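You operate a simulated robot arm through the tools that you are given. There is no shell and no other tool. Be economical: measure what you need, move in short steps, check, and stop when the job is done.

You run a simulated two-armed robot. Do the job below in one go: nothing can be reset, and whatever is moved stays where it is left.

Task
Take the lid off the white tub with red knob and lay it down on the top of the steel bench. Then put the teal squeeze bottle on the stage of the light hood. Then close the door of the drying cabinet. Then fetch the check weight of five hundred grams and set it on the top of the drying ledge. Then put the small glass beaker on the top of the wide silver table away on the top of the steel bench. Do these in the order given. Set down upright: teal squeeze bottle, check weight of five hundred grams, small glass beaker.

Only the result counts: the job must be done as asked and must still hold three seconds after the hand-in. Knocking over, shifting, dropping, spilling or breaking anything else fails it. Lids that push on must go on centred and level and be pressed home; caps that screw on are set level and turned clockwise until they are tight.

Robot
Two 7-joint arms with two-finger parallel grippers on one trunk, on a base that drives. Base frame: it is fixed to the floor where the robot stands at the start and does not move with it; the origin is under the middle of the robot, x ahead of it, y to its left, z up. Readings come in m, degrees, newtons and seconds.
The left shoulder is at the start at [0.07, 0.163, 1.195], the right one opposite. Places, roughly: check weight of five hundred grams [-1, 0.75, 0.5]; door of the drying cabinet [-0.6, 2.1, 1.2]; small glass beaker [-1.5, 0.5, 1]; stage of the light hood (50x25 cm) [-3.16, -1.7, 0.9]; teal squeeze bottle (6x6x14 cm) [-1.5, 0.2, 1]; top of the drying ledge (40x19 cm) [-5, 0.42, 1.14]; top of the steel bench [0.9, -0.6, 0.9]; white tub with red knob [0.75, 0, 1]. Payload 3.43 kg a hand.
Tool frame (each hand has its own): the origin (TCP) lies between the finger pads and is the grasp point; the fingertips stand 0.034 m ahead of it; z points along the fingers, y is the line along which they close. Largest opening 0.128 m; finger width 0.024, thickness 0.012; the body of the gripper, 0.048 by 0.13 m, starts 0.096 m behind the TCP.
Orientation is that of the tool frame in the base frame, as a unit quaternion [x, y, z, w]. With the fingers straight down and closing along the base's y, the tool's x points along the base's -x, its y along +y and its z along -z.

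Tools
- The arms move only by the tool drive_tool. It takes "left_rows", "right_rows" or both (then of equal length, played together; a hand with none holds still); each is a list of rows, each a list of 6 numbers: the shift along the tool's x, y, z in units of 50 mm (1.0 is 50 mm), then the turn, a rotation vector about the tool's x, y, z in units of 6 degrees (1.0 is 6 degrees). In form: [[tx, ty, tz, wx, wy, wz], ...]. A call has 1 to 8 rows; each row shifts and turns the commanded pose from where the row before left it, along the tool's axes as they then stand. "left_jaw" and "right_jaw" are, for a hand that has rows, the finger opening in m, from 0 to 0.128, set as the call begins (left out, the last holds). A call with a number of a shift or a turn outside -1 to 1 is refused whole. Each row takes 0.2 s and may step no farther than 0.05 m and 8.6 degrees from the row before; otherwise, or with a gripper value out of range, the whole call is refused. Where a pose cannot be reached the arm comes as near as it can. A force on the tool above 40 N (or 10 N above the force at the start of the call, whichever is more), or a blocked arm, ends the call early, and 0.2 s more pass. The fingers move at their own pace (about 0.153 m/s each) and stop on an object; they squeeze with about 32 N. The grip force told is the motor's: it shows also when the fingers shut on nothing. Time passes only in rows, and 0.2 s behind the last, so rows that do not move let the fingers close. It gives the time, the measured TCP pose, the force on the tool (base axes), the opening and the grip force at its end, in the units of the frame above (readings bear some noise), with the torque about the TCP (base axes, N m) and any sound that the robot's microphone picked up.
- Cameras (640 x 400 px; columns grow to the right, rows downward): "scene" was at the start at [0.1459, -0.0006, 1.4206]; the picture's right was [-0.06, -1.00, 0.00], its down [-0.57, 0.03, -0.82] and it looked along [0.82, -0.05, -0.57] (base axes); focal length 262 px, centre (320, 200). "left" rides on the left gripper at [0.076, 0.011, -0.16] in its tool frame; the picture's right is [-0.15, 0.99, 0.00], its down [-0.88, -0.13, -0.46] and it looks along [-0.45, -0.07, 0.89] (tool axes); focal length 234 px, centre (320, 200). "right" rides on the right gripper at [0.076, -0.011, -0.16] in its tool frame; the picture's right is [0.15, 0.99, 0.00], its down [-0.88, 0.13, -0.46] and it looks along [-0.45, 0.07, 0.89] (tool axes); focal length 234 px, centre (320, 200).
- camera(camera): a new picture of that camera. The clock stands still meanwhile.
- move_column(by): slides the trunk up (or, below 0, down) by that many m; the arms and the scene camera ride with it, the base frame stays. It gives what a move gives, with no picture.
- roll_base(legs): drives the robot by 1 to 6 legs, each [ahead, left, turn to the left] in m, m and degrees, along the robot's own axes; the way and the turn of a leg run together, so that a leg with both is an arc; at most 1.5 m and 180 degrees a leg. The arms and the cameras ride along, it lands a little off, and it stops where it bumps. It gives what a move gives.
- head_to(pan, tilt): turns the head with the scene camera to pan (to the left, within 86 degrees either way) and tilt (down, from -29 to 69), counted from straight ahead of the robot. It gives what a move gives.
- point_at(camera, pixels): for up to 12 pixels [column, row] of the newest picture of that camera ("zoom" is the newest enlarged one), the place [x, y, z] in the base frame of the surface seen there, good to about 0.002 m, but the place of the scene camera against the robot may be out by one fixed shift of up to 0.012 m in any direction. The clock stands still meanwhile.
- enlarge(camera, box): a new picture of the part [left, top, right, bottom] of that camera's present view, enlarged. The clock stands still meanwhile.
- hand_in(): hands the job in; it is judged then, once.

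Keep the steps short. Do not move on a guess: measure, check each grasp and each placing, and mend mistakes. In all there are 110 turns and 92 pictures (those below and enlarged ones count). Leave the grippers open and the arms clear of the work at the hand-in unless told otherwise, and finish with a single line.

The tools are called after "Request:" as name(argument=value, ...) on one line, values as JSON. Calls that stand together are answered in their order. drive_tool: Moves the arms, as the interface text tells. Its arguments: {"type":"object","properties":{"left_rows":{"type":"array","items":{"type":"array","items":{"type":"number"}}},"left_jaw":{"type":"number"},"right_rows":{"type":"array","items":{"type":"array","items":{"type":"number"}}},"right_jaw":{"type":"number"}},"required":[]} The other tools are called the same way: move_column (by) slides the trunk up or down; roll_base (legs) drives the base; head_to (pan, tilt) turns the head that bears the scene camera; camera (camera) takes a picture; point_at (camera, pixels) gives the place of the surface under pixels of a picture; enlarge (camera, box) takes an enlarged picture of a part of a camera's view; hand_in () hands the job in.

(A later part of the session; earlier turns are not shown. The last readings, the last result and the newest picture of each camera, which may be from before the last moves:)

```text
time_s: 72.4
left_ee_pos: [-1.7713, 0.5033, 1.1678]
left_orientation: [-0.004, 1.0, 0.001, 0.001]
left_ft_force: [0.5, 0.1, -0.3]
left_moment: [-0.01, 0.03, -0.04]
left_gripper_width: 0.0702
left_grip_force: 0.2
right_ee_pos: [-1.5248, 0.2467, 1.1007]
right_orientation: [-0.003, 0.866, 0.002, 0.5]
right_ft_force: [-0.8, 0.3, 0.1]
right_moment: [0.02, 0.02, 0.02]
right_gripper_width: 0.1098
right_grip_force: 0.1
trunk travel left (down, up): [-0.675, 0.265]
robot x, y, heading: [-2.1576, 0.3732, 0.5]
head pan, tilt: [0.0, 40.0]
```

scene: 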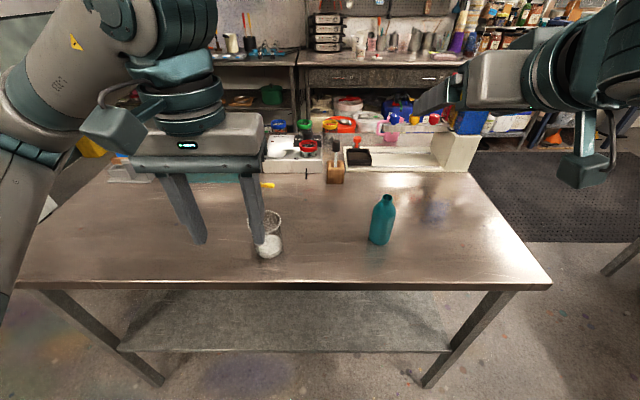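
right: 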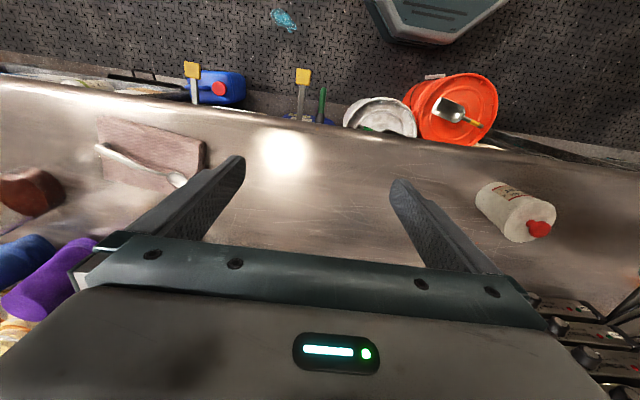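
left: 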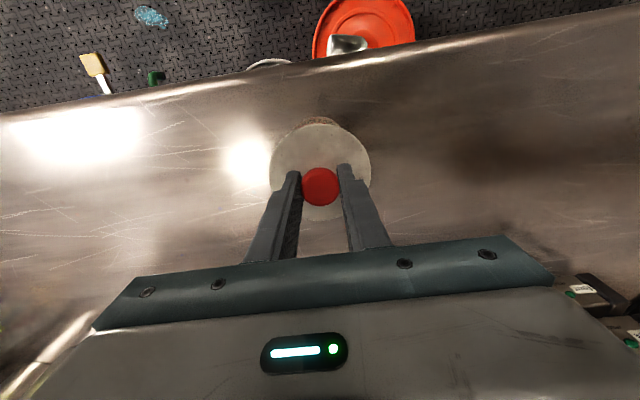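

Now tracking. Move down and slightly back to the pre-grasp, y to 0.228.

Request:
drive_tool(right_rows=[[0.3, -0.19, -0.52, 0, 0, 0], [0.52, -0.19, 0.3, 0, 0, 0], [0.52, 0, 0.3, 0, 0, 0], [0.52, 0, 0.3, 0, 0, 0], [0, 0, 0, 0, 0, 0]])

Request:
camera(camera="scene")

Request:
camera(camera="right")

```text
time_s: 73.6
left_ee_pos: [-1.77, 0.503, 1.1667]
left_orientation: [-0.003, 1.0, 0.001, 0.0]
left_ft_force: [-0.4, 0.0, 0.4]
left_moment: [0.0, -0.02, 0.03]
left_gripper_width: 0.0701
left_grip_force: 0.0
right_ee_pos: [-1.5533, 0.2301, 1.0104]
right_orientation: [-0.003, 0.866, 0.001, 0.5]
right_ft_force: [-0.6, -0.1, -0.2]
right_moment: [0.0, -0.02, 0.0]
right_gripper_width: 0.1099
right_grip_force: 0.1
trunk travel left (down, up): [-0.675, 0.265]
robot x, y, heading: [-2.1532, 0.3728, 0.3]
head pan, tilt: [0.0, 40.0]
```

```text
67 pictures are left
```

scene: 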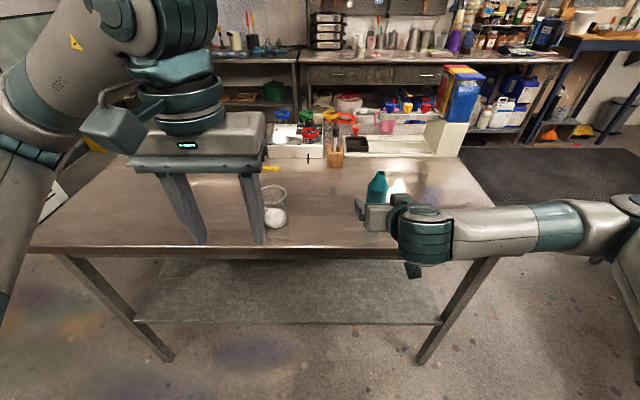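

```text
66 pictures are left
```

right: 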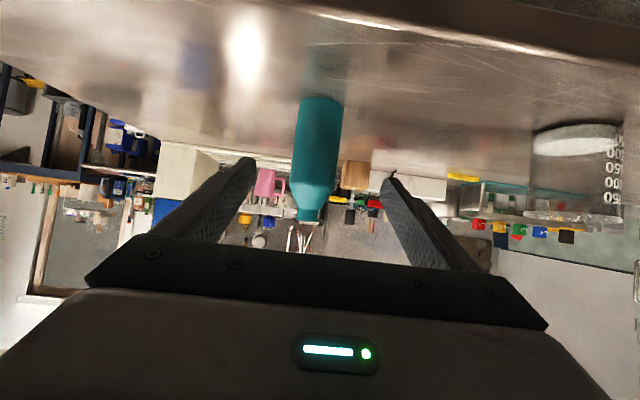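

The bottle is between the fingers. Measure it in the wrist camera.

Request:
point_at(camera="right", pixels=[[318, 130], [297, 140], [340, 140], [315, 185], [310, 210], [320, 105]])

```text
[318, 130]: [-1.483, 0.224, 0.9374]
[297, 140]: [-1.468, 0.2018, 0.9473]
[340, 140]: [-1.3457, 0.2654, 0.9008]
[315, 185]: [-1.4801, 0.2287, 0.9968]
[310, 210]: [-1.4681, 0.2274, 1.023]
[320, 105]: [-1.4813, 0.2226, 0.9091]
```

Advance 0.117 m along the fingers, then close.

Request:
drive_tool(right_rows=[[0.05, -0.04, 0.78, 0, 0, 0], [0.05, -0.04, 0.78, 0, 0, 0], [0.04, 0, 0.78, 0, 0, 0], [0, 0, 0, 0, 0, 0]])

Request:
drive_tool(right_rows=[[0, 0, 0, 0, 0, 0], [0, 0, 0, 0, 0, 0], [0, 0, 0, 0, 0, 0]], right_jaw=0.0)

Request:
camera(camera="right")

```text
time_s: 74.6
left_ee_pos: [-1.7718, 0.5021, 1.1672]
left_orientation: [-0.004, 1.0, 0.0, 0.0]
left_ft_force: [-0.4, -1.0, 0.1]
left_moment: [0.04, 0.01, 0.0]
left_gripper_width: 0.0703
left_grip_force: 0.1
right_ee_pos: [-1.4584, 0.2225, 0.946]
right_orientation: [-0.002, 0.866, 0.002, 0.501]
right_ft_force: [0.6, 0.3, 0.2]
right_moment: [0.03, -0.02, 0.03]
right_gripper_width: 0.1099
right_grip_force: 0.1
trunk travel left (down, up): [-0.675, 0.265]
robot x, y, heading: [-2.1541, 0.3752, 0.3]
head pan, tilt: [0.0, 40.0]
```

```text
time_s: 75.4
left_ee_pos: [-1.7709, 0.503, 1.1661]
left_orientation: [-0.004, 1.0, 0.0, 0.0]
left_ft_force: [-0.1, 0.3, -0.9]
left_moment: [-0.03, 0.0, 0.03]
left_gripper_width: 0.0701
left_grip_force: 0.1
right_ee_pos: [-1.4572, 0.2221, 0.9464]
right_orientation: [-0.003, 0.866, 0.002, 0.5]
right_ft_force: [1.1, -0.1, -0.3]
right_moment: [0.03, -0.01, 0.02]
right_gripper_width: 0.0522
right_grip_force: 31.4
trunk travel left (down, up): [-0.675, 0.265]
robot x, y, heading: [-2.151, 0.376, 0.2]
head pan, tilt: [0.0, 40.0]
```

```text
65 pictures are left
```

right: 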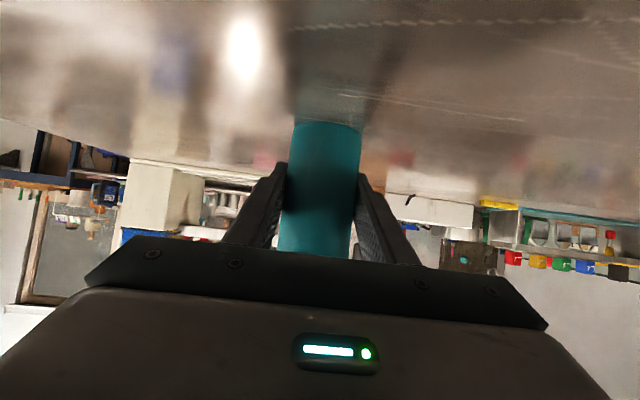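

Gripped at 52 mm. Lift with the trunk by 0.15 m and check.

Request:
move_column(by=0.15)

Request:
roll_base(legs=[[-0.05, 0, 0], [0, -0.9, 0]])

Request:
camera(camera="scene")

```text
time_s: 77.2
left_ee_pos: [-1.7711, 0.5031, 1.3171]
left_orientation: [-0.003, 1.0, -0.001, -0.001]
left_ft_force: [0.8, -0.3, 0.3]
left_moment: [0.01, 0.02, 0.01]
left_gripper_width: 0.0701
left_grip_force: 0.1
right_ee_pos: [-1.457, 0.2234, 1.0959]
right_orientation: [-0.003, 0.867, 0.002, 0.499]
right_ft_force: [0.4, 0.8, -2.3]
right_moment: [0.02, 0.0, 0.03]
right_gripper_width: 0.0522
right_grip_force: 32.3
trunk travel left (down, up): [-0.825, 0.115]
robot x, y, heading: [-2.1525, 0.3778, 0.1]
head pan, tilt: [0.0, 40.0]
```

```text
time_s: 82.4
left_ee_pos: [-1.8248, -0.4086, 1.3177]
left_orientation: [0.013, 1.0, 0.0, -0.001]
left_ft_force: [-0.3, -0.1, 0.8]
left_moment: [-0.01, 0.02, 0.01]
left_gripper_width: 0.0699
left_grip_force: 0.1
right_ee_pos: [-1.5204, -0.6986, 1.0966]
right_orientation: [0.011, 0.866, -0.006, 0.499]
right_ft_force: [0.3, 0.5, -1.6]
right_moment: [0.04, -0.02, 0.0]
right_gripper_width: 0.052
right_grip_force: 32.2
trunk travel left (down, up): [-0.825, 0.115]
robot x, y, heading: [-2.2112, -0.5255, -1.4]
head pan, tilt: [0.0, 40.0]
```

```text
64 pictures are left
```

scene: 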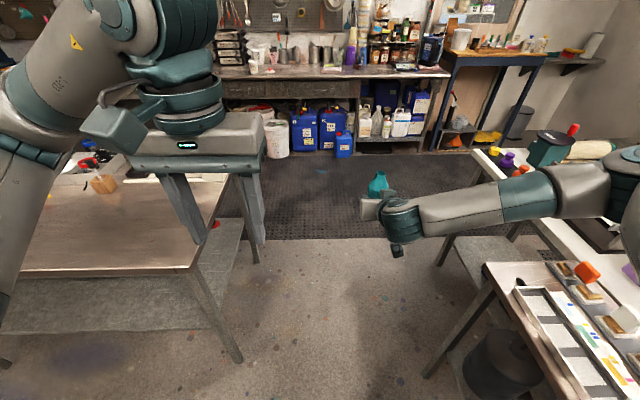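

Bottle held upright. Raise 0.1 m more for clearance and turn right to see the hood.

Request:
move_column(by=0.11)

Request:
roll_base(legs=[[0, 0.1, -60]])

Request:
head_to(pan=-70, tilt=28)

Request:
camera(camera="scene")

```text
time_s: 83.8
left_ee_pos: [-1.8255, -0.4092, 1.4274]
left_orientation: [0.011, 1.0, 0.0, 0.0]
left_ft_force: [0.5, -0.5, -0.7]
left_moment: [-0.01, 0.0, 0.01]
left_gripper_width: 0.0702
left_grip_force: 0.0
right_ee_pos: [-1.5197, -0.699, 1.2061]
right_orientation: [0.011, 0.866, -0.006, 0.499]
right_ft_force: [0.2, 0.1, -2.1]
right_moment: [0.02, 0.02, -0.03]
right_gripper_width: 0.052
right_grip_force: 32.0
trunk travel left (down, up): [-0.935, 0.005]
robot x, y, heading: [-2.2089, -0.5268, -1.6]
head pan, tilt: [0.0, 40.0]
```

```text
time_s: 86.9
left_ee_pos: [-1.8702, -0.7222, 1.4257]
left_orientation: [0.515, 0.857, 0.0, -0.001]
left_ft_force: [0.3, 0.1, -0.6]
left_moment: [0.01, 0.03, 0.01]
left_gripper_width: 0.07
left_grip_force: 0.1
right_ee_pos: [-1.9719, -1.1296, 1.2066]
right_orientation: [0.445, 0.743, -0.256, 0.428]
right_ft_force: [0.5, 0.8, -1.4]
right_moment: [-0.01, 0.03, 0.0]
right_gripper_width: 0.052
right_grip_force: 32.1
trunk travel left (down, up): [-0.935, 0.005]
robot x, y, heading: [-2.1617, -0.4448, -61.9]
head pan, tilt: [0.0, 40.0]
```

```text
time_s: 88.3
left_ee_pos: [-1.8706, -0.7221, 1.4272]
left_orientation: [0.514, 0.858, 0.0, -0.001]
left_ft_force: [0.8, 0.3, -0.1]
left_moment: [-0.04, -0.04, 0.0]
left_gripper_width: 0.07
left_grip_force: 0.1
right_ee_pos: [-1.9718, -1.129, 1.2067]
right_orientation: [0.447, 0.743, -0.257, 0.427]
right_ft_force: [0.6, 0.5, -2.2]
right_moment: [0.01, 0.04, -0.02]
right_gripper_width: 0.052
right_grip_force: 31.8
trunk travel left (down, up): [-0.935, 0.005]
robot x, y, heading: [-2.1588, -0.4446, -62.0]
head pan, tilt: [-70.0, 28.0]
```

```text
63 pictures are left
```

scene: 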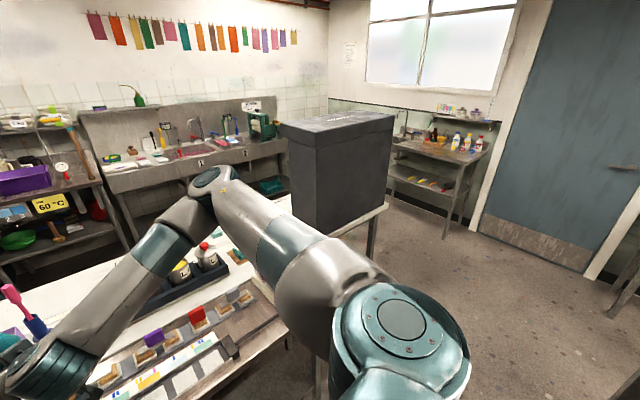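

Request:
point_at(camera="scene", pixels=[[282, 124], [318, 150], [390, 130], [300, 118], [385, 112], [292, 190], [330, 225], [380, 208], [375, 250], [385, 205], [150, 290], [440, 235]])

Request:
enlarge(camera="scene", box=[240, 90, 440, 260])

```text
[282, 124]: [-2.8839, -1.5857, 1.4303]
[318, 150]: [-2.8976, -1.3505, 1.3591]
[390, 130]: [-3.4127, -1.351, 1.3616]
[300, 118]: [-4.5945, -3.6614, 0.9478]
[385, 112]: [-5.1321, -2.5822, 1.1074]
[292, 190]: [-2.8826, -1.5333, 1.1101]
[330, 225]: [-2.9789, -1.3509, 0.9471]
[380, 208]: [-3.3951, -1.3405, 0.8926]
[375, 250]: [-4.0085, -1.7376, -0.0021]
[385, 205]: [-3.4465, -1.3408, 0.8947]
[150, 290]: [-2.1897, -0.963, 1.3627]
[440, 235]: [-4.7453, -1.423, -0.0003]
```

```text
2.35 times, centred on (340, 175) of scene
```

zoom: 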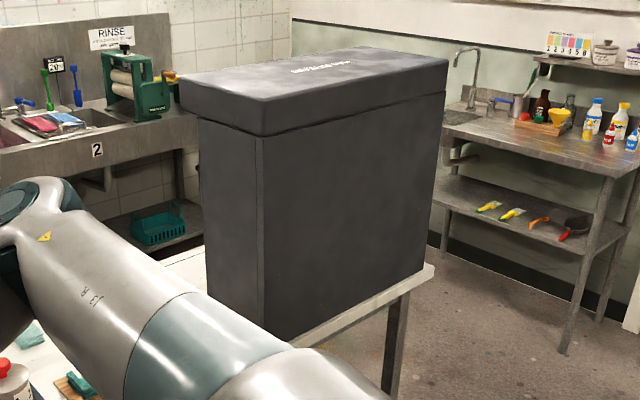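

The hood's visible faces (+y, +x) are closed, so its opening likely faces -y. I go around its -x end: turn to face -x, drive to x≈-3.9 and look.

Request:
roll_base(legs=[[0, 0, -118], [0.1, 0.3, 0], [1.4, 0, 0]])

Request:
head_to(pan=70, tilt=28)

Request:
camera(camera="scene")

```text
time_s: 101.8
left_ee_pos: [-4.0067, -0.9228, 1.4268]
left_orientation: [1.0, 0.028, 0.0, 0.0]
left_ft_force: [-1.1, 0.3, 0.9]
left_moment: [0.01, 0.0, -0.01]
left_gripper_width: 0.07
left_grip_force: 0.2
right_ee_pos: [-4.3321, -0.6587, 1.2069]
right_orientation: [0.865, 0.023, -0.5, 0.014]
right_ft_force: [-0.2, 0.2, -1.1]
right_moment: [0.0, -0.03, 0.0]
right_gripper_width: 0.052
right_grip_force: 32.3
trunk travel left (down, up): [-0.935, 0.005]
robot x, y, heading: [-3.6343, -0.7797, -176.4]
head pan, tilt: [-70.0, 28.0]
```

```text
time_s: 104.0
left_ee_pos: [-4.0062, -0.9241, 1.4266]
left_orientation: [1.0, 0.027, 0.001, 0.0]
left_ft_force: [0.7, -0.9, 1.0]
left_moment: [0.0, -0.02, 0.03]
left_gripper_width: 0.0702
left_grip_force: 0.2
right_ee_pos: [-4.3338, -0.6602, 1.2061]
right_orientation: [0.866, 0.023, -0.499, 0.013]
right_ft_force: [1.3, 0.3, -1.9]
right_moment: [0.02, -0.01, -0.02]
right_gripper_width: 0.0518
right_grip_force: 31.7
trunk travel left (down, up): [-0.935, 0.005]
robot x, y, heading: [-3.634, -0.7742, -176.9]
head pan, tilt: [70.0, 28.0]
```

```text
61 pictures are left
```

scene: 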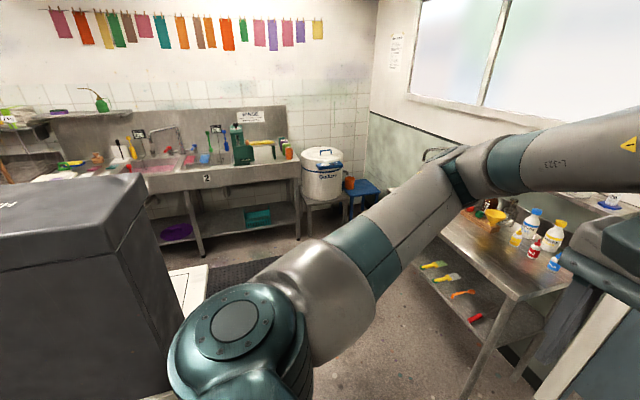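

A white plate protrudes at (190,290) on the hood's -y side. Measure it and the aisle.

Request:
point_at(camera="scene", pixels=[[190, 285], [205, 268], [172, 272], [200, 320], [145, 190], [145, 235], [180, 340], [235, 180], [295, 175], [250, 265], [460, 280], [430, 230]])

Request:
enlarge(camera="scene", box=[60, 170, 300, 350])

```text
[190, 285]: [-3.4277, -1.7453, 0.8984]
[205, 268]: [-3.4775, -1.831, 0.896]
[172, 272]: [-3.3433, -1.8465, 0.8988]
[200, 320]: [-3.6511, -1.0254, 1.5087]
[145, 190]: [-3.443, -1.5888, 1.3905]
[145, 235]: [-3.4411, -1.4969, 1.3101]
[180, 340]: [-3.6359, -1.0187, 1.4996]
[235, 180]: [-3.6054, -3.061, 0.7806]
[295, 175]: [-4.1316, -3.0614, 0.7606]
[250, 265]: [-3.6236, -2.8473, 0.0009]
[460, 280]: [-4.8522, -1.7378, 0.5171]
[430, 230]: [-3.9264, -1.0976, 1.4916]
```

```text
2.22 times, centred on (180, 260) of scene
```

zoom: 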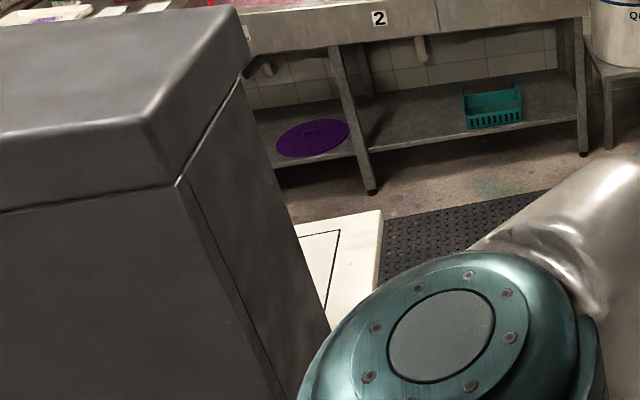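

Request:
point_at(camera="scene", pixels=[[500, 285], [450, 238], [467, 385], [395, 195], [340, 200], [330, 150], [360, 190], [532, 220], [555, 235], [520, 290], [575, 380]])

```text
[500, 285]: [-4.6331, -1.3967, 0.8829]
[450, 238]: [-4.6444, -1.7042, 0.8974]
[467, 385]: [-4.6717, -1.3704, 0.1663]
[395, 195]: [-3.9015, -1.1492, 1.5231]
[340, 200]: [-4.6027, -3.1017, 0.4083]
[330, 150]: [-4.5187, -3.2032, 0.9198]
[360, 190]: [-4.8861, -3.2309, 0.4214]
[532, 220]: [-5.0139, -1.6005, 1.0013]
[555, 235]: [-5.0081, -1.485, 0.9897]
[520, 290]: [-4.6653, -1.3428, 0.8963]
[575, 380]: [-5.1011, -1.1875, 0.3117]
```

Corridor x −4.63…−3.48 is free. Go into it facing -y.

Request:
roll_base(legs=[[0, 0, 66.6], [0.15, -0.41, 0], [0, 0, 20], [1.1, 0, 0]])

Request:
head_to(pan=75, tilt=35)

Request:
camera(camera="scene")

```text
time_s: 107.0
left_ee_pos: [-3.6878, -1.1729, 1.4283]
left_orientation: [0.85, 0.527, -0.002, 0.001]
left_ft_force: [0.3, -0.9, 0.2]
left_moment: [0.05, 0.06, 0.01]
left_gripper_width: 0.0703
left_grip_force: 0.1
right_ee_pos: [-4.0721, -1.3367, 1.2057]
right_orientation: [0.732, 0.463, -0.421, 0.268]
right_ft_force: [0.2, -0.1, -2.0]
right_moment: [0.03, 0.01, -0.02]
right_gripper_width: 0.0516
right_grip_force: 32.2
trunk travel left (down, up): [-0.935, 0.005]
robot x, y, heading: [-3.6373, -0.7758, -115.5]
head pan, tilt: [70.0, 28.0]
stopped in leg 1: the robot was blocked; the commanded pose is now the measured one
```

```text
time_s: 107.7
left_ee_pos: [-3.6873, -1.173, 1.4279]
left_orientation: [0.85, 0.527, -0.003, 0.001]
left_ft_force: [-0.1, 0.3, -1.0]
left_moment: [0.01, 0.01, 0.05]
left_gripper_width: 0.07
left_grip_force: 0.1
right_ee_pos: [-4.0719, -1.3366, 1.208]
right_orientation: [0.732, 0.464, -0.42, 0.268]
right_ft_force: [-0.4, -0.2, -1.7]
right_moment: [0.02, -0.01, 0.03]
right_gripper_width: 0.052
right_grip_force: 31.8
trunk travel left (down, up): [-0.935, 0.005]
robot x, y, heading: [-3.632, -0.7765, -115.3]
head pan, tilt: [75.0, 35.0]
```

```text
59 pictures are left
```

scene: 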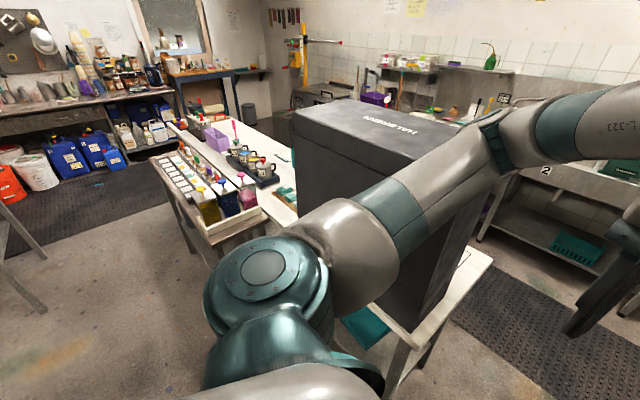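

Something on the left side (the elbow by the hood) blocked. Turn back 12°, move away in -x, then turn on.

Request:
roll_base(legs=[[0, 0, -12], [0.18, -0.4, 0], [0, 0, 37]])

Request:
camera(camera="scene")

```text
time_s: 112.9
left_ee_pos: [-3.9506, -1.0522, 1.428]
left_orientation: [0.714, 0.7, -0.003, 0.001]
left_ft_force: [-0.8, -0.5, -0.7]
left_moment: [0.03, -0.02, 0.0]
left_gripper_width: 0.0699
left_grip_force: 0.0
right_ee_pos: [-4.2275, -1.3644, 1.2067]
right_orientation: [0.613, 0.613, -0.352, 0.354]
right_ft_force: [-0.3, -0.6, -2.3]
right_moment: [0.01, 0.0, 0.0]
right_gripper_width: 0.0515
right_grip_force: 32.3
trunk travel left (down, up): [-0.935, 0.005]
robot x, y, heading: [-4.0696, -0.6703, -90.3]
head pan, tilt: [75.0, 35.0]
```

```text
58 pictures are left
```

scene: 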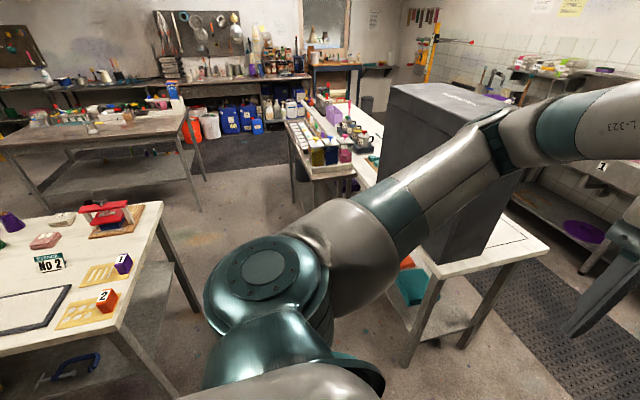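

Now drive along the corridor toward -y and look left at the hood's front.

Request:
roll_base(legs=[[1.25, 0, 0]])

Request:
roll_base(legs=[[0, 0, 45]])

Request:
head_to(pan=65, tilt=35)

Request:
camera(camera="scene")

```text
time_s: 119.1
left_ee_pos: [-3.9398, -2.269, 1.4288]
left_orientation: [0.709, 0.705, -0.002, 0.001]
left_ft_force: [0.2, -0.2, 0.5]
left_moment: [-0.02, -0.02, -0.02]
left_gripper_width: 0.0697
left_grip_force: 0.1
right_ee_pos: [-4.2126, -2.586, 1.207]
right_orientation: [0.608, 0.617, -0.351, 0.357]
right_ft_force: [-0.9, 0.3, -2.1]
right_moment: [0.01, 0.0, 0.01]
right_gripper_width: 0.0519
right_grip_force: 31.8
trunk travel left (down, up): [-0.935, 0.005]
robot x, y, heading: [-4.0658, -1.8877, -89.2]
head pan, tilt: [75.0, 35.0]
```

```text
time_s: 121.6
left_ee_pos: [-3.7045, -2.064, 1.4292]
left_orientation: [0.374, 0.927, -0.002, 0.002]
left_ft_force: [0.5, -0.7, -0.6]
left_moment: [-0.02, 0.0, 0.04]
left_gripper_width: 0.0699
left_grip_force: 0.0
right_ee_pos: [-3.6659, -2.4787, 1.2071]
right_orientation: [0.316, 0.807, -0.181, 0.465]
right_ft_force: [-0.2, 0.4, -1.9]
right_moment: [0.01, 0.03, 0.02]
right_gripper_width: 0.0519
right_grip_force: 32.2
trunk travel left (down, up): [-0.935, 0.005]
robot x, y, heading: [-4.0677, -1.8914, -43.2]
head pan, tilt: [75.0, 35.0]
```

```text
time_s: 122.3
left_ee_pos: [-3.7054, -2.0629, 1.4283]
left_orientation: [0.375, 0.927, -0.002, 0.001]
left_ft_force: [-0.3, 0.4, 0.2]
left_moment: [0.01, 0.04, 0.01]
left_gripper_width: 0.0703
left_grip_force: 0.1
right_ee_pos: [-3.6649, -2.4782, 1.2065]
right_orientation: [0.318, 0.806, -0.183, 0.465]
right_ft_force: [-1.2, 0.7, -1.8]
right_moment: [0.02, -0.02, -0.01]
right_gripper_width: 0.0517
right_grip_force: 32.5
trunk travel left (down, up): [-0.935, 0.005]
robot x, y, heading: [-4.0639, -1.8915, -43.5]
head pan, tilt: [65.0, 35.0]
```

```text
57 pictures are left
```

scene: 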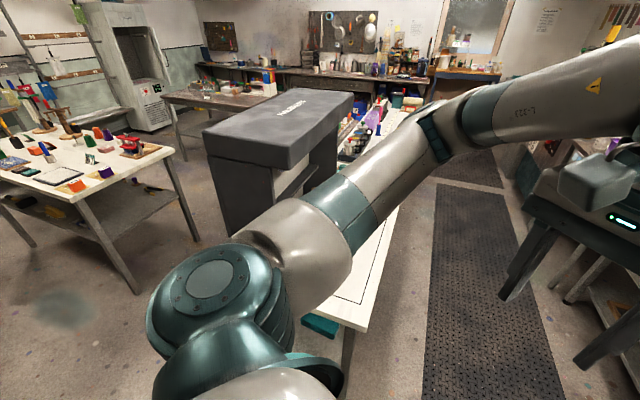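

The hood opens to -y and the stage outline is visible in front/inside. Finish turning to face +x and look.

Request:
roll_base(legs=[[0, -0.05, 43.5]])

Request:
head_to(pan=5, tilt=40)

Request:
camera(camera="scene")

```text
time_s: 124.7
left_ee_pos: [-3.7015, -1.8161, 1.4294]
left_orientation: [0.009, 1.0, 0.0, 0.003]
left_ft_force: [-0.1, -0.6, 0.3]
left_moment: [-0.02, -0.02, 0.03]
left_gripper_width: 0.0698
left_grip_force: 0.0
right_ee_pos: [-3.3885, -2.0934, 1.2053]
right_orientation: [-0.001, 0.867, 0.002, 0.499]
right_ft_force: [0.5, -0.1, -2.3]
right_moment: [0.01, -0.01, -0.02]
right_gripper_width: 0.0517
right_grip_force: 32.0
trunk travel left (down, up): [-0.935, 0.005]
robot x, y, heading: [-4.0812, -1.9361, -0.2]
head pan, tilt: [65.0, 35.0]
```

```text
time_s: 126.0
left_ee_pos: [-3.7011, -1.8163, 1.4282]
left_orientation: [0.01, 1.0, -0.001, 0.002]
left_ft_force: [-0.4, 0.0, -1.2]
left_moment: [-0.04, -0.02, 0.01]
left_gripper_width: 0.07
left_grip_force: 0.1
right_ee_pos: [-3.3886, -2.0928, 1.2062]
right_orientation: [0.0, 0.867, 0.001, 0.499]
right_ft_force: [-0.6, -0.3, -1.4]
right_moment: [-0.02, 0.02, 0.02]
right_gripper_width: 0.0515
right_grip_force: 32.4
trunk travel left (down, up): [-0.935, 0.005]
robot x, y, heading: [-4.0815, -1.9362, 0.0]
head pan, tilt: [5.0, 40.0]
```

```text
56 pictures are left
```

scene: 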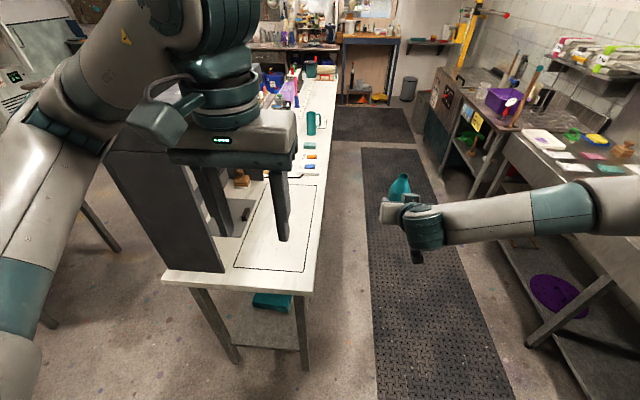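

The black outline (stage) is at (235,265)-(303,271)-(316,186). Measure.

Request:
point_at(camera="scene", pixels=[[237, 266], [303, 271], [316, 186], [268, 200], [265, 250], [305, 265], [240, 215], [247, 213], [242, 178], [225, 262], [305, 288], [310, 200]])

Request:
enlarge(camera="scene", box=[140, 140, 340, 300])

```text
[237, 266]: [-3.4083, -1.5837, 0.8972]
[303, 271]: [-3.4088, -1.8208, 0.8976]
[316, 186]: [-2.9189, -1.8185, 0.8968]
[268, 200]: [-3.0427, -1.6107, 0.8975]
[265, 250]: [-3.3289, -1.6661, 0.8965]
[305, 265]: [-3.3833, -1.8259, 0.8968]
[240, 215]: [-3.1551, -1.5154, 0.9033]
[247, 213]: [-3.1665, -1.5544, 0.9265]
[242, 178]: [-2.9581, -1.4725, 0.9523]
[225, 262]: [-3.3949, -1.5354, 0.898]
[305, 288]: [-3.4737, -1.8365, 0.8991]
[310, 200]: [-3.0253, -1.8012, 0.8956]
```

```text
2.50 times, centred on (240, 220) of scene
```

zoom: 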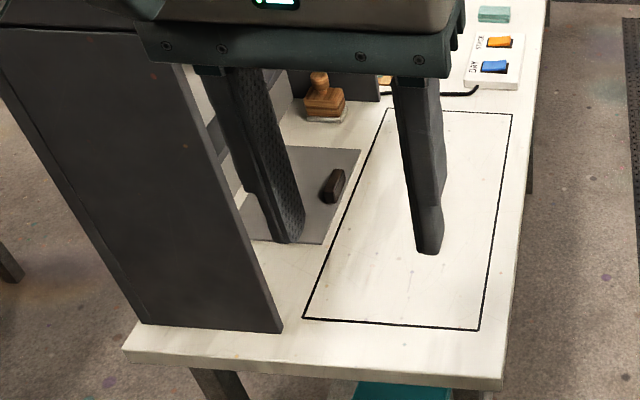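

Stage: x −3.41…−2.92, y −1.82…−1.58, z 0.897. Strafe left 0.37 and ahead 0.08 to bring the bottle to about (-3.31, -1.72).

Request:
roll_base(legs=[[0, 0.37, 0], [0.08, 0, 0]])

Request:
move_column(by=-0.2)

Request:
camera(camera="scene")

```text
time_s: 129.0
left_ee_pos: [-3.634, -1.4536, 1.4321]
left_orientation: [0.006, 1.0, -0.001, 0.006]
left_ft_force: [-0.9, -0.5, 0.8]
left_moment: [0.03, -0.08, 0.04]
left_gripper_width: 0.0698
left_grip_force: 0.1
right_ee_pos: [-3.3185, -1.7289, 1.2105]
right_orientation: [-0.002, 0.865, 0.003, 0.502]
right_ft_force: [-0.9, -0.3, -1.3]
right_moment: [-0.02, 0.03, 0.01]
right_gripper_width: 0.0519
right_grip_force: 31.8
trunk travel left (down, up): [-0.935, 0.005]
robot x, y, heading: [-4.0047, -1.5758, 0.3]
head pan, tilt: [5.0, 40.0]
```

```text
time_s: 131.2
left_ee_pos: [-3.6257, -1.4511, 1.2297]
left_orientation: [0.006, 1.0, -0.001, 0.003]
left_ft_force: [-0.8, 0.2, 0.5]
left_moment: [0.03, 0.0, 0.02]
left_gripper_width: 0.0699
left_grip_force: 0.1
right_ee_pos: [-3.3112, -1.7267, 1.0074]
right_orientation: [-0.003, 0.866, 0.003, 0.5]
right_ft_force: [-0.4, -0.8, -1.7]
right_moment: [0.0, 0.01, 0.01]
right_gripper_width: 0.052
right_grip_force: 32.0
trunk travel left (down, up): [-0.735, 0.205]
robot x, y, heading: [-4.0013, -1.5736, 0.0]
head pan, tilt: [5.0, 40.0]
```

```text
54 pictures are left
```

scene: 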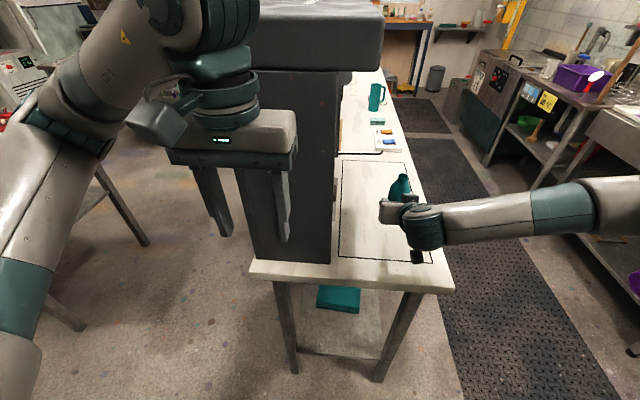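

Above the stage. Lower a further 0.055 m, then finish by arm steps with contact check.

Request:
move_column(by=-0.055)

Request:
drive_tool(right_rows=[[0.035, 0, 0.02, 0, 0, 0], [0.035, 0, 0.02, 0, 0, 0], [0.035, 0, 0.02, 0, 0, 0], [0, 0, 0, 0, 0, 0]])

Request:
enlarge(camera="scene", box=[320, 130, 480, 280])

```text
time_s: 132.1
left_ee_pos: [-3.6254, -1.4526, 1.1735]
left_orientation: [0.007, 1.0, -0.001, 0.002]
left_ft_force: [0.0, -0.1, -0.1]
left_moment: [0.02, 0.0, -0.01]
left_gripper_width: 0.0698
left_grip_force: 0.1
right_ee_pos: [-3.3114, -1.7269, 0.9507]
right_orientation: [-0.002, 0.866, 0.002, 0.499]
right_ft_force: [-0.4, 1.1, -1.1]
right_moment: [-0.01, -0.01, -0.01]
right_gripper_width: 0.0519
right_grip_force: 31.7
trunk travel left (down, up): [-0.68, 0.26]
robot x, y, heading: [-4.0061, -1.5736, 0.2]
head pan, tilt: [5.0, 40.0]
```

```text
time_s: 133.1
left_ee_pos: [-3.6255, -1.4522, 1.1739]
left_orientation: [0.006, 1.0, -0.001, 0.003]
left_ft_force: [-0.3, 0.2, -0.2]
left_moment: [0.0, 0.01, 0.0]
left_gripper_width: 0.07
left_grip_force: 0.2
right_ee_pos: [-3.3104, -1.7273, 0.9454]
right_orientation: [-0.003, 0.866, 0.002, 0.5]
right_ft_force: [1.1, 0.3, 5.0]
right_moment: [0.04, 0.06, -0.04]
right_gripper_width: 0.0516
right_grip_force: 31.9
trunk travel left (down, up): [-0.68, 0.26]
robot x, y, heading: [-4.0037, -1.5786, 0.3]
head pan, tilt: [5.0, 40.0]
```

```text
2.67 times, centred on (400, 205) of scene
```

zoom: 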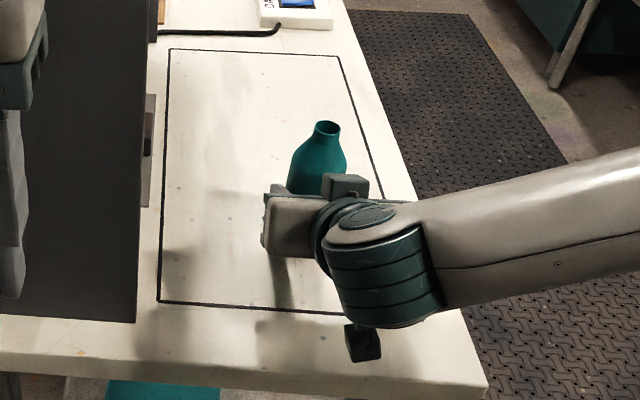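

Contact felt (5 N). Open and withdraw backward along the fingers.

Request:
drive_tool(right_rows=[[0, 0, 0, 0, 0, 0], [0, 0, 0, 0, 0, 0], [0, 0, 0, 0, 0, 0]], right_jaw=0.1)

Request:
drive_tool(right_rows=[[-0.05, 0, -0.7, 0, 0, 0], [0, 0, -0.7, 0, 0, 0], [0, 0, -0.7, 0, 0, 0], [0, 0, -0.5, 0, 0, 0], [0, 0, 0, 0, 0, 0]])

Request:
camera(camera="right")

Request:
enlarge(camera="scene", box=[320, 130, 480, 280])

```text
time_s: 133.9
left_ee_pos: [-3.6254, -1.4524, 1.1739]
left_orientation: [0.007, 1.0, -0.001, 0.003]
left_ft_force: [-0.9, 0.1, -0.1]
left_moment: [0.03, -0.01, 0.01]
left_gripper_width: 0.0698
left_grip_force: 0.0
right_ee_pos: [-3.3113, -1.727, 0.945]
right_orientation: [-0.003, 0.866, 0.002, 0.499]
right_ft_force: [0.8, 0.0, -1.3]
right_moment: [-0.02, -0.01, 0.02]
right_gripper_width: 0.1
right_grip_force: 0.1
trunk travel left (down, up): [-0.68, 0.26]
robot x, y, heading: [-4.0055, -1.5748, 0.3]
head pan, tilt: [5.0, 40.0]
```

```text
time_s: 135.1
left_ee_pos: [-3.6247, -1.4529, 1.1736]
left_orientation: [0.007, 1.0, -0.001, 0.003]
left_ft_force: [0.6, 0.5, 1.2]
left_moment: [-0.01, 0.03, -0.03]
left_gripper_width: 0.0701
left_grip_force: 0.0
right_ee_pos: [-3.4203, -1.7302, 1.0149]
right_orientation: [-0.002, 0.867, 0.002, 0.499]
right_ft_force: [-0.1, -0.7, -0.6]
right_moment: [0.02, 0.01, 0.01]
right_gripper_width: 0.0998
right_grip_force: 0.1
trunk travel left (down, up): [-0.68, 0.26]
robot x, y, heading: [-4.0037, -1.5733, 0.2]
head pan, tilt: [5.0, 40.0]
```

```text
52 pictures are left
```

right: 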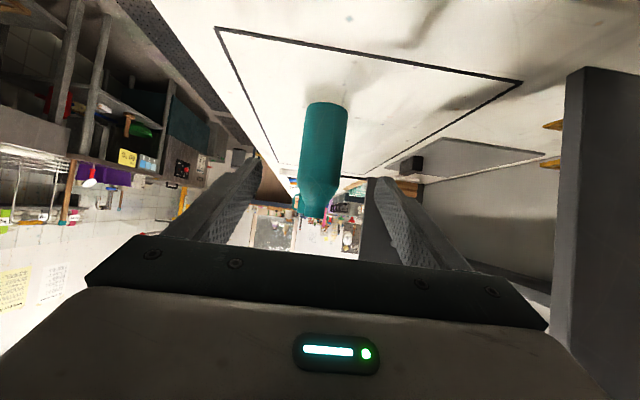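

```text
2.67 times, centred on (400, 205) of scene
```

zoom: 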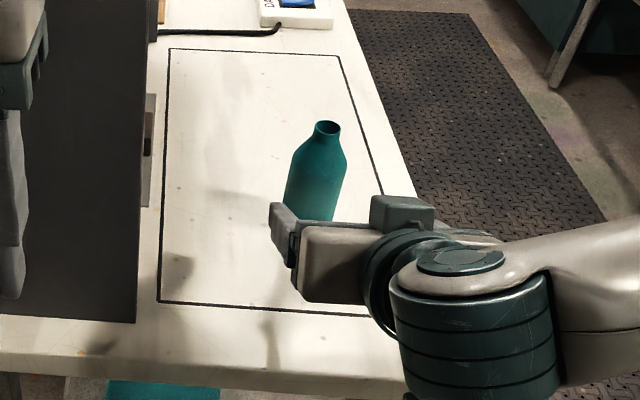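

Bottle stands upright in the stage outline. Back off, leave the corridor northward.

Request:
roll_base(legs=[[-0.17, 0, 0], [0, 0.95, 0]])

Request:
drive_tool(right_rows=[[-0.5, 0, -0.29, 0, 1, 0], [-0.5, 0, -0.2, 0, 1, 0], [-0.5, 0, -0.2, 0, 1, 0], [0, 0, -0.5, 0, 1, 0], [0, 0, -0.5, 0, 1, 0], [0, 0, 0, 0, 1, 0], [0, 0, 0, 0, 1, 0], [0, 0, 0, 0, 1, 0]])

Request:
drive_tool(right_rows=[[0, 0, 0, 0, 1, 0], [0, 0, 0, 0, 1, 0], [0.8, 0, 0, 0, 0, 0], [0.8, 0, 0, 0, 0, 0], [0.8, 0, 0, 0, 0, 0], [0, 0, 0, 0, 0, 0]])

```text
time_s: 141.1
left_ee_pos: [-3.7985, -0.5086, 1.1748]
left_orientation: [0.009, 1.0, -0.001, 0.002]
left_ft_force: [0.0, -0.1, -0.4]
left_moment: [0.02, 0.04, -0.04]
left_gripper_width: 0.0701
left_grip_force: 0.2
right_ee_pos: [-3.5951, -0.7873, 1.0145]
right_orientation: [0.0, 0.867, 0.0, 0.499]
right_ft_force: [0.2, 0.5, 0.4]
right_moment: [-0.01, 0.01, -0.03]
right_gripper_width: 0.1
right_grip_force: 0.1
trunk travel left (down, up): [-0.68, 0.26]
robot x, y, heading: [-4.1793, -0.6277, -0.3]
head pan, tilt: [5.0, 40.0]
```

```text
time_s: 142.9
left_ee_pos: [-3.7981, -0.5075, 1.1739]
left_orientation: [0.009, 1.0, -0.002, 0.003]
left_ft_force: [-0.3, 0.2, 0.8]
left_moment: [0.01, 0.0, 0.02]
left_gripper_width: 0.0701
left_grip_force: 0.0
right_ee_pos: [-3.609, -0.7888, 1.1329]
right_orientation: [0.0, 0.995, 0.001, 0.102]
right_ft_force: [0.9, 0.2, -0.2]
right_moment: [0.03, 0.02, 0.02]
right_gripper_width: 0.1002
right_grip_force: 0.1
trunk travel left (down, up): [-0.68, 0.26]
robot x, y, heading: [-4.1819, -0.6261, 0.1]
head pan, tilt: [5.0, 40.0]
```

```text
time_s: 144.3
left_ee_pos: [-3.7981, -0.5075, 1.1729]
left_orientation: [0.009, 1.0, 0.0, 0.004]
left_ft_force: [0.5, -0.5, -0.1]
left_moment: [0.04, 0.0, 0.0]
left_gripper_width: 0.07
left_grip_force: 0.0
right_ee_pos: [-3.7327, -0.7891, 1.1319]
right_orientation: [0.0, 1.0, 0.001, -0.001]
right_ft_force: [0.6, 0.3, -0.6]
right_moment: [0.02, 0.01, 0.01]
right_gripper_width: 0.0997
right_grip_force: 0.0
trunk travel left (down, up): [-0.68, 0.26]
robot x, y, heading: [-4.1772, -0.6297, 0.1]
head pan, tilt: [5.0, 40.0]
```

Drive east, turn to face +y at the aisle between tables and look.

Request:
roll_base(legs=[[1.0, -0.12, 0], [1.03, 0, 0], [0, 0, 90]])

Request:
head_to(pan=-15, tilt=20)

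Request:
camera(camera="scene")

```text
time_s: 158.5
left_ee_pos: [-2.2797, -0.3416, 1.1738]
left_orientation: [0.732, -0.682, -0.001, -0.002]
left_ft_force: [-0.2, 0.6, 0.3]
left_moment: [0.01, -0.01, 0.01]
left_gripper_width: 0.0698
left_grip_force: 0.1
right_ee_pos: [-2.0075, -0.2513, 1.1337]
right_orientation: [0.737, -0.676, 0.0, 0.0]
right_ft_force: [0.5, 0.5, 0.2]
right_moment: [0.0, 0.01, 0.0]
right_gripper_width: 0.0999
right_grip_force: 0.0
trunk travel left (down, up): [-0.68, 0.26]
robot x, y, heading: [-2.1288, -0.7081, 95.0]
head pan, tilt: [5.0, 40.0]
```

```text
time_s: 159.3
left_ee_pos: [-2.2795, -0.3426, 1.1739]
left_orientation: [0.731, -0.682, -0.001, -0.003]
left_ft_force: [0.5, -0.3, 0.6]
left_moment: [0.05, -0.02, -0.01]
left_gripper_width: 0.0699
left_grip_force: 0.0
right_ee_pos: [-2.0069, -0.2519, 1.1321]
right_orientation: [0.738, -0.675, 0.0, 0.001]
right_ft_force: [-0.3, 0.3, -1.0]
right_moment: [0.0, 0.03, -0.02]
right_gripper_width: 0.1
right_grip_force: 0.1
trunk travel left (down, up): [-0.68, 0.26]
robot x, y, heading: [-2.1295, -0.7108, 95.1]
head pan, tilt: [-15.0, 20.0]
```

```text
50 pictures are left
```

scene: 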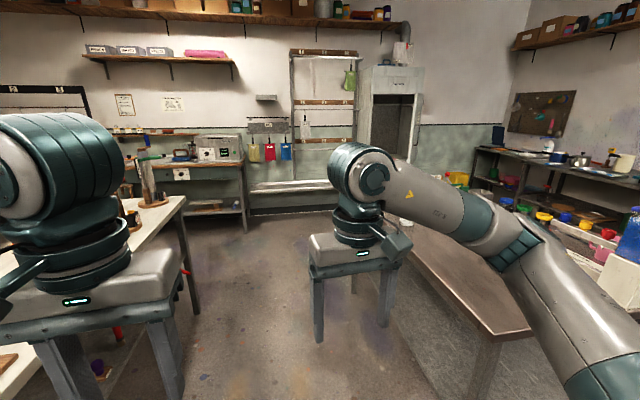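

Request:
enlarge(camera="scene", box=[280, 40, 480, 200])

Request:
point_at(camera="scene", pixels=[[375, 80], [420, 75], [417, 100], [405, 140], [374, 110], [390, 110], [384, 80], [416, 150], [480, 320], [320, 185], [410, 90]])

```text
2.50 times, centred on (380, 120) of scene
```

zoom: 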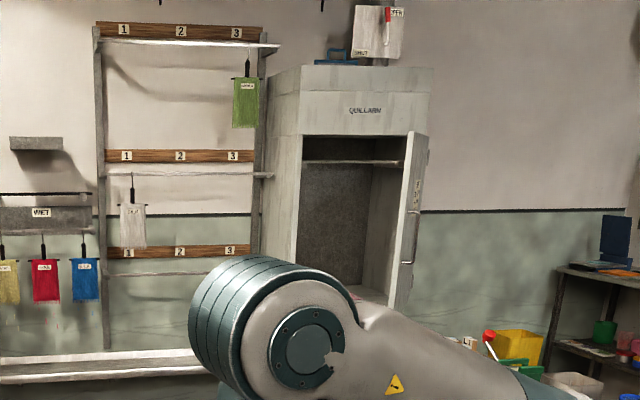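

```text
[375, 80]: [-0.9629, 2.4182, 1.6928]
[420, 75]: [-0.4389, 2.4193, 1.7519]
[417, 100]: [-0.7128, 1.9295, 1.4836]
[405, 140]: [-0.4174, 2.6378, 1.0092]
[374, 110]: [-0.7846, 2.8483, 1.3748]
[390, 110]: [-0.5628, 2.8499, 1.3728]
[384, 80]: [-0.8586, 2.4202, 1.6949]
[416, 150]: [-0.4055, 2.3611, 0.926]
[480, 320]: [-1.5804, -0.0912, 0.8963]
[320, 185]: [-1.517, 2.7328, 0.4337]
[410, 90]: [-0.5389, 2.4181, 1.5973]
```

The cabinet door is hinged at the right (x≈-0.42, y≈2.42), free edge at (-0.71, 1.93): it stands open ~60°. I must push its outer face from the +x side. Drive back east and north along x≈-0.25.

Request:
roll_base(legs=[[0, 0, -95], [1.0, 0.06, 0], [0.9, 0, 0], [0, 0, 90], [1.4, 0, 0], [0.35, 0, 0]])

Request:
head_to(pan=12, tilt=25)

Request:
camera(camera="scene")

```text
time_s: 184.9
left_ee_pos: [-0.2028, 1.5215, 1.174]
left_orientation: [-0.681, 0.733, 0.002, 0.003]
left_ft_force: [1.3, 0.2, 0.2]
left_moment: [-0.03, 0.01, -0.02]
left_gripper_width: 0.0699
left_grip_force: 0.0
right_ee_pos: [0.0814, 1.5718, 1.1342]
right_orientation: [-0.688, 0.726, 0.0, -0.001]
right_ft_force: [0.5, 0.0, 0.0]
right_moment: [0.0, 0.03, -0.06]
right_gripper_width: 0.1
right_grip_force: 0.0
trunk travel left (down, up): [-0.68, 0.26]
robot x, y, heading: [-0.1049, 1.1355, 86.9]
head pan, tilt: [-15.0, 20.0]
```

```text
time_s: 185.9
left_ee_pos: [-0.2018, 1.5212, 1.174]
left_orientation: [-0.681, 0.732, 0.002, 0.003]
left_ft_force: [-0.1, -0.4, 0.8]
left_moment: [0.01, 0.05, 0.03]
left_gripper_width: 0.0701
left_grip_force: 0.0
right_ee_pos: [0.0815, 1.5731, 1.1323]
right_orientation: [-0.688, 0.726, 0.0, 0.0]
right_ft_force: [-0.2, 0.5, 0.0]
right_moment: [-0.01, -0.05, 0.03]
right_gripper_width: 0.0999
right_grip_force: 0.0
trunk travel left (down, up): [-0.68, 0.26]
robot x, y, heading: [-0.1048, 1.1365, 86.5]
head pan, tilt: [12.0, 25.0]
```

```text
48 pictures are left
```

scene: 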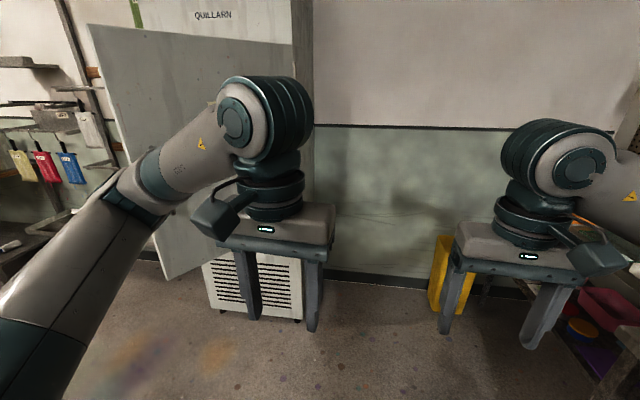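

The door's outer face is in front-left. Measure it.

Request:
point_at(camera="scene", pixels=[[95, 40], [150, 120], [160, 255], [200, 60], [280, 55], [200, 250], [293, 120], [310, 120], [180, 270]])

```text
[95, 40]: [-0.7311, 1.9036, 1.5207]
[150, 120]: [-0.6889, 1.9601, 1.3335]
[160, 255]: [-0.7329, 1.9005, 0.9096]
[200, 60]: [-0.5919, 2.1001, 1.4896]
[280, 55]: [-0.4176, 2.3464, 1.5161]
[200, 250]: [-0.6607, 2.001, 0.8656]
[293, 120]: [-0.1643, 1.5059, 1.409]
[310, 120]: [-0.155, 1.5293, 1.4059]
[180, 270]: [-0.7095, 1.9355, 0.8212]
```

Door line from (-0.39,2.40) to (-0.73,1.90). I'll face perpendicular to it (heading 145°), and push with the closed left gripper while rotating the base about the hinge.

Request:
roll_base(legs=[[0, 0, 58.5], [0.32, -0.46, 0]])

Request:
drive_tool(left_rows=[[-0.5, -0.6, 0, 0, 0, 0], [-0.7, -0.5, 0, 0, 0, 0], [-0.7, -0.3, 0, 0, 0, 0]], left_jaw=0.0)

Request:
head_to(pan=10, tilt=35)

Request:
camera(camera="scene")

```text
time_s: 191.6
left_ee_pos: [-0.4489, 1.8324, 1.1734]
left_orientation: [0.945, -0.327, -0.003, -0.003]
left_ft_force: [0.0, 0.9, -1.1]
left_moment: [0.01, 0.0, 0.02]
left_gripper_width: 0.0702
left_grip_force: 0.1
right_ee_pos: [-0.3328, 2.0964, 1.1325]
right_orientation: [0.948, -0.318, 0.0, 0.001]
right_ft_force: [0.5, -0.1, 0.5]
right_moment: [-0.03, 0.01, -0.02]
right_gripper_width: 0.1
right_grip_force: 0.0
trunk travel left (down, up): [-0.68, 0.26]
robot x, y, heading: [-0.0741, 1.6976, 142.9]
head pan, tilt: [12.0, 25.0]
```

```text
time_s: 192.4
left_ee_pos: [-0.4801, 1.9484, 1.1732]
left_orientation: [0.945, -0.326, -0.003, -0.002]
left_ft_force: [1.0, 0.3, 0.4]
left_moment: [0.05, -0.06, -0.04]
left_gripper_width: 0.0
left_grip_force: 31.8
right_ee_pos: [-0.3334, 2.0963, 1.1325]
right_orientation: [0.948, -0.318, 0.001, 0.002]
right_ft_force: [0.6, 0.3, -0.1]
right_moment: [-0.02, 0.0, 0.05]
right_gripper_width: 0.1001
right_grip_force: 0.1
trunk travel left (down, up): [-0.68, 0.26]
robot x, y, heading: [-0.0713, 1.6987, 142.8]
head pan, tilt: [12.0, 25.0]
```

```text
time_s: 193.1
left_ee_pos: [-0.4794, 1.9483, 1.1728]
left_orientation: [0.945, -0.326, -0.003, -0.002]
left_ft_force: [0.4, 0.2, 0.6]
left_moment: [-0.02, -0.03, 0.01]
left_gripper_width: 0.0
left_grip_force: 32.3
right_ee_pos: [-0.333, 2.0957, 1.1334]
right_orientation: [0.948, -0.318, 0.001, 0.001]
right_ft_force: [0.2, -0.2, 0.9]
right_moment: [-0.01, -0.02, -0.01]
right_gripper_width: 0.1001
right_grip_force: 0.1
trunk travel left (down, up): [-0.68, 0.26]
robot x, y, heading: [-0.0761, 1.7033, 142.7]
head pan, tilt: [10.0, 35.0]
```

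```text
47 pictures are left
```

scene: 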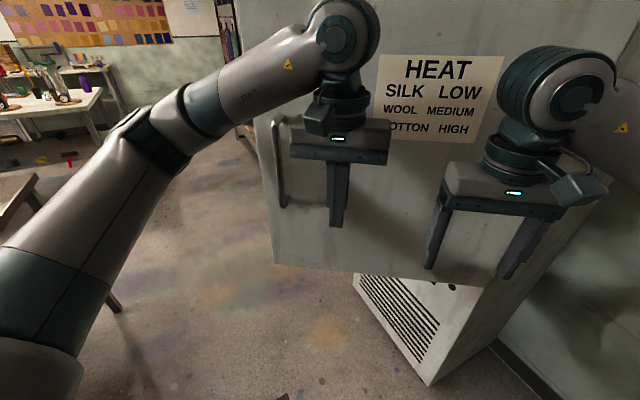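

The left hand is 0.19 m from the door face, handle just left of it. Shift 4 cm away from handle and extend 0.15 m to touch.

Request:
drive_tool(left_rows=[[0, -0.8, 0, 0, 0, 0], [-0.9, 0, 0, 0, 0, 0], [-0.9, 0, 0, 0, 0, 0], [-0.9, 0, 0, 0, 0, 0], [-0.3, 0, 0, 0, 0, 0]])

Request:
roll_base(legs=[[0.1, 0.13, -14]])

Request:
camera(camera="scene")

```text
time_s: 194.3
left_ee_pos: [-0.5759, 2.0707, 1.1732]
left_orientation: [0.945, -0.326, -0.003, -0.003]
left_ft_force: [-1.0, -0.1, 0.1]
left_moment: [-0.01, -0.03, 0.01]
left_gripper_width: 0.0003
left_grip_force: 32.5
right_ee_pos: [-0.3328, 2.0965, 1.1328]
right_orientation: [0.948, -0.318, 0.001, 0.001]
right_ft_force: [-0.7, 0.0, 0.0]
right_moment: [0.0, -0.04, 0.02]
right_gripper_width: 0.0999
right_grip_force: 0.1
trunk travel left (down, up): [-0.68, 0.26]
robot x, y, heading: [-0.0713, 1.7, 143.0]
head pan, tilt: [10.0, 35.0]
```

```text
time_s: 195.8
left_ee_pos: [-0.6334, 2.1535, 1.1743]
left_orientation: [0.9, -0.437, -0.003, -0.002]
left_ft_force: [-0.8, -0.7, -0.6]
left_moment: [0.04, 0.02, 0.02]
left_gripper_width: 0.0001
left_grip_force: 32.3
right_ee_pos: [-0.3948, 2.122, 1.133]
right_orientation: [0.903, -0.429, 0.001, 0.002]
right_ft_force: [0.4, 0.2, -1.0]
right_moment: [0.03, 0.0, 0.03]
right_gripper_width: 0.0998
right_grip_force: 0.1
trunk travel left (down, up): [-0.68, 0.26]
robot x, y, heading: [-0.2358, 1.6782, 129.2]
head pan, tilt: [10.0, 35.0]
```

```text
46 pictures are left
```

scene: 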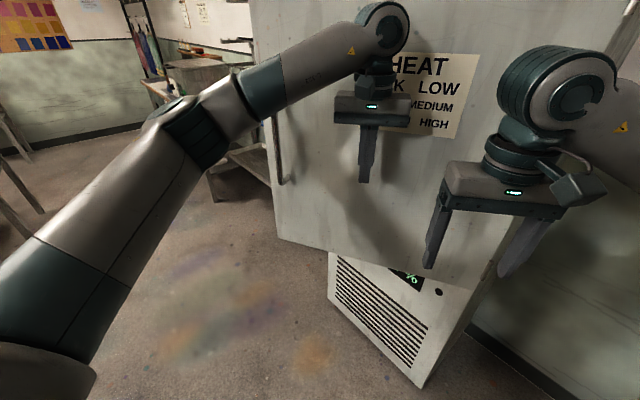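

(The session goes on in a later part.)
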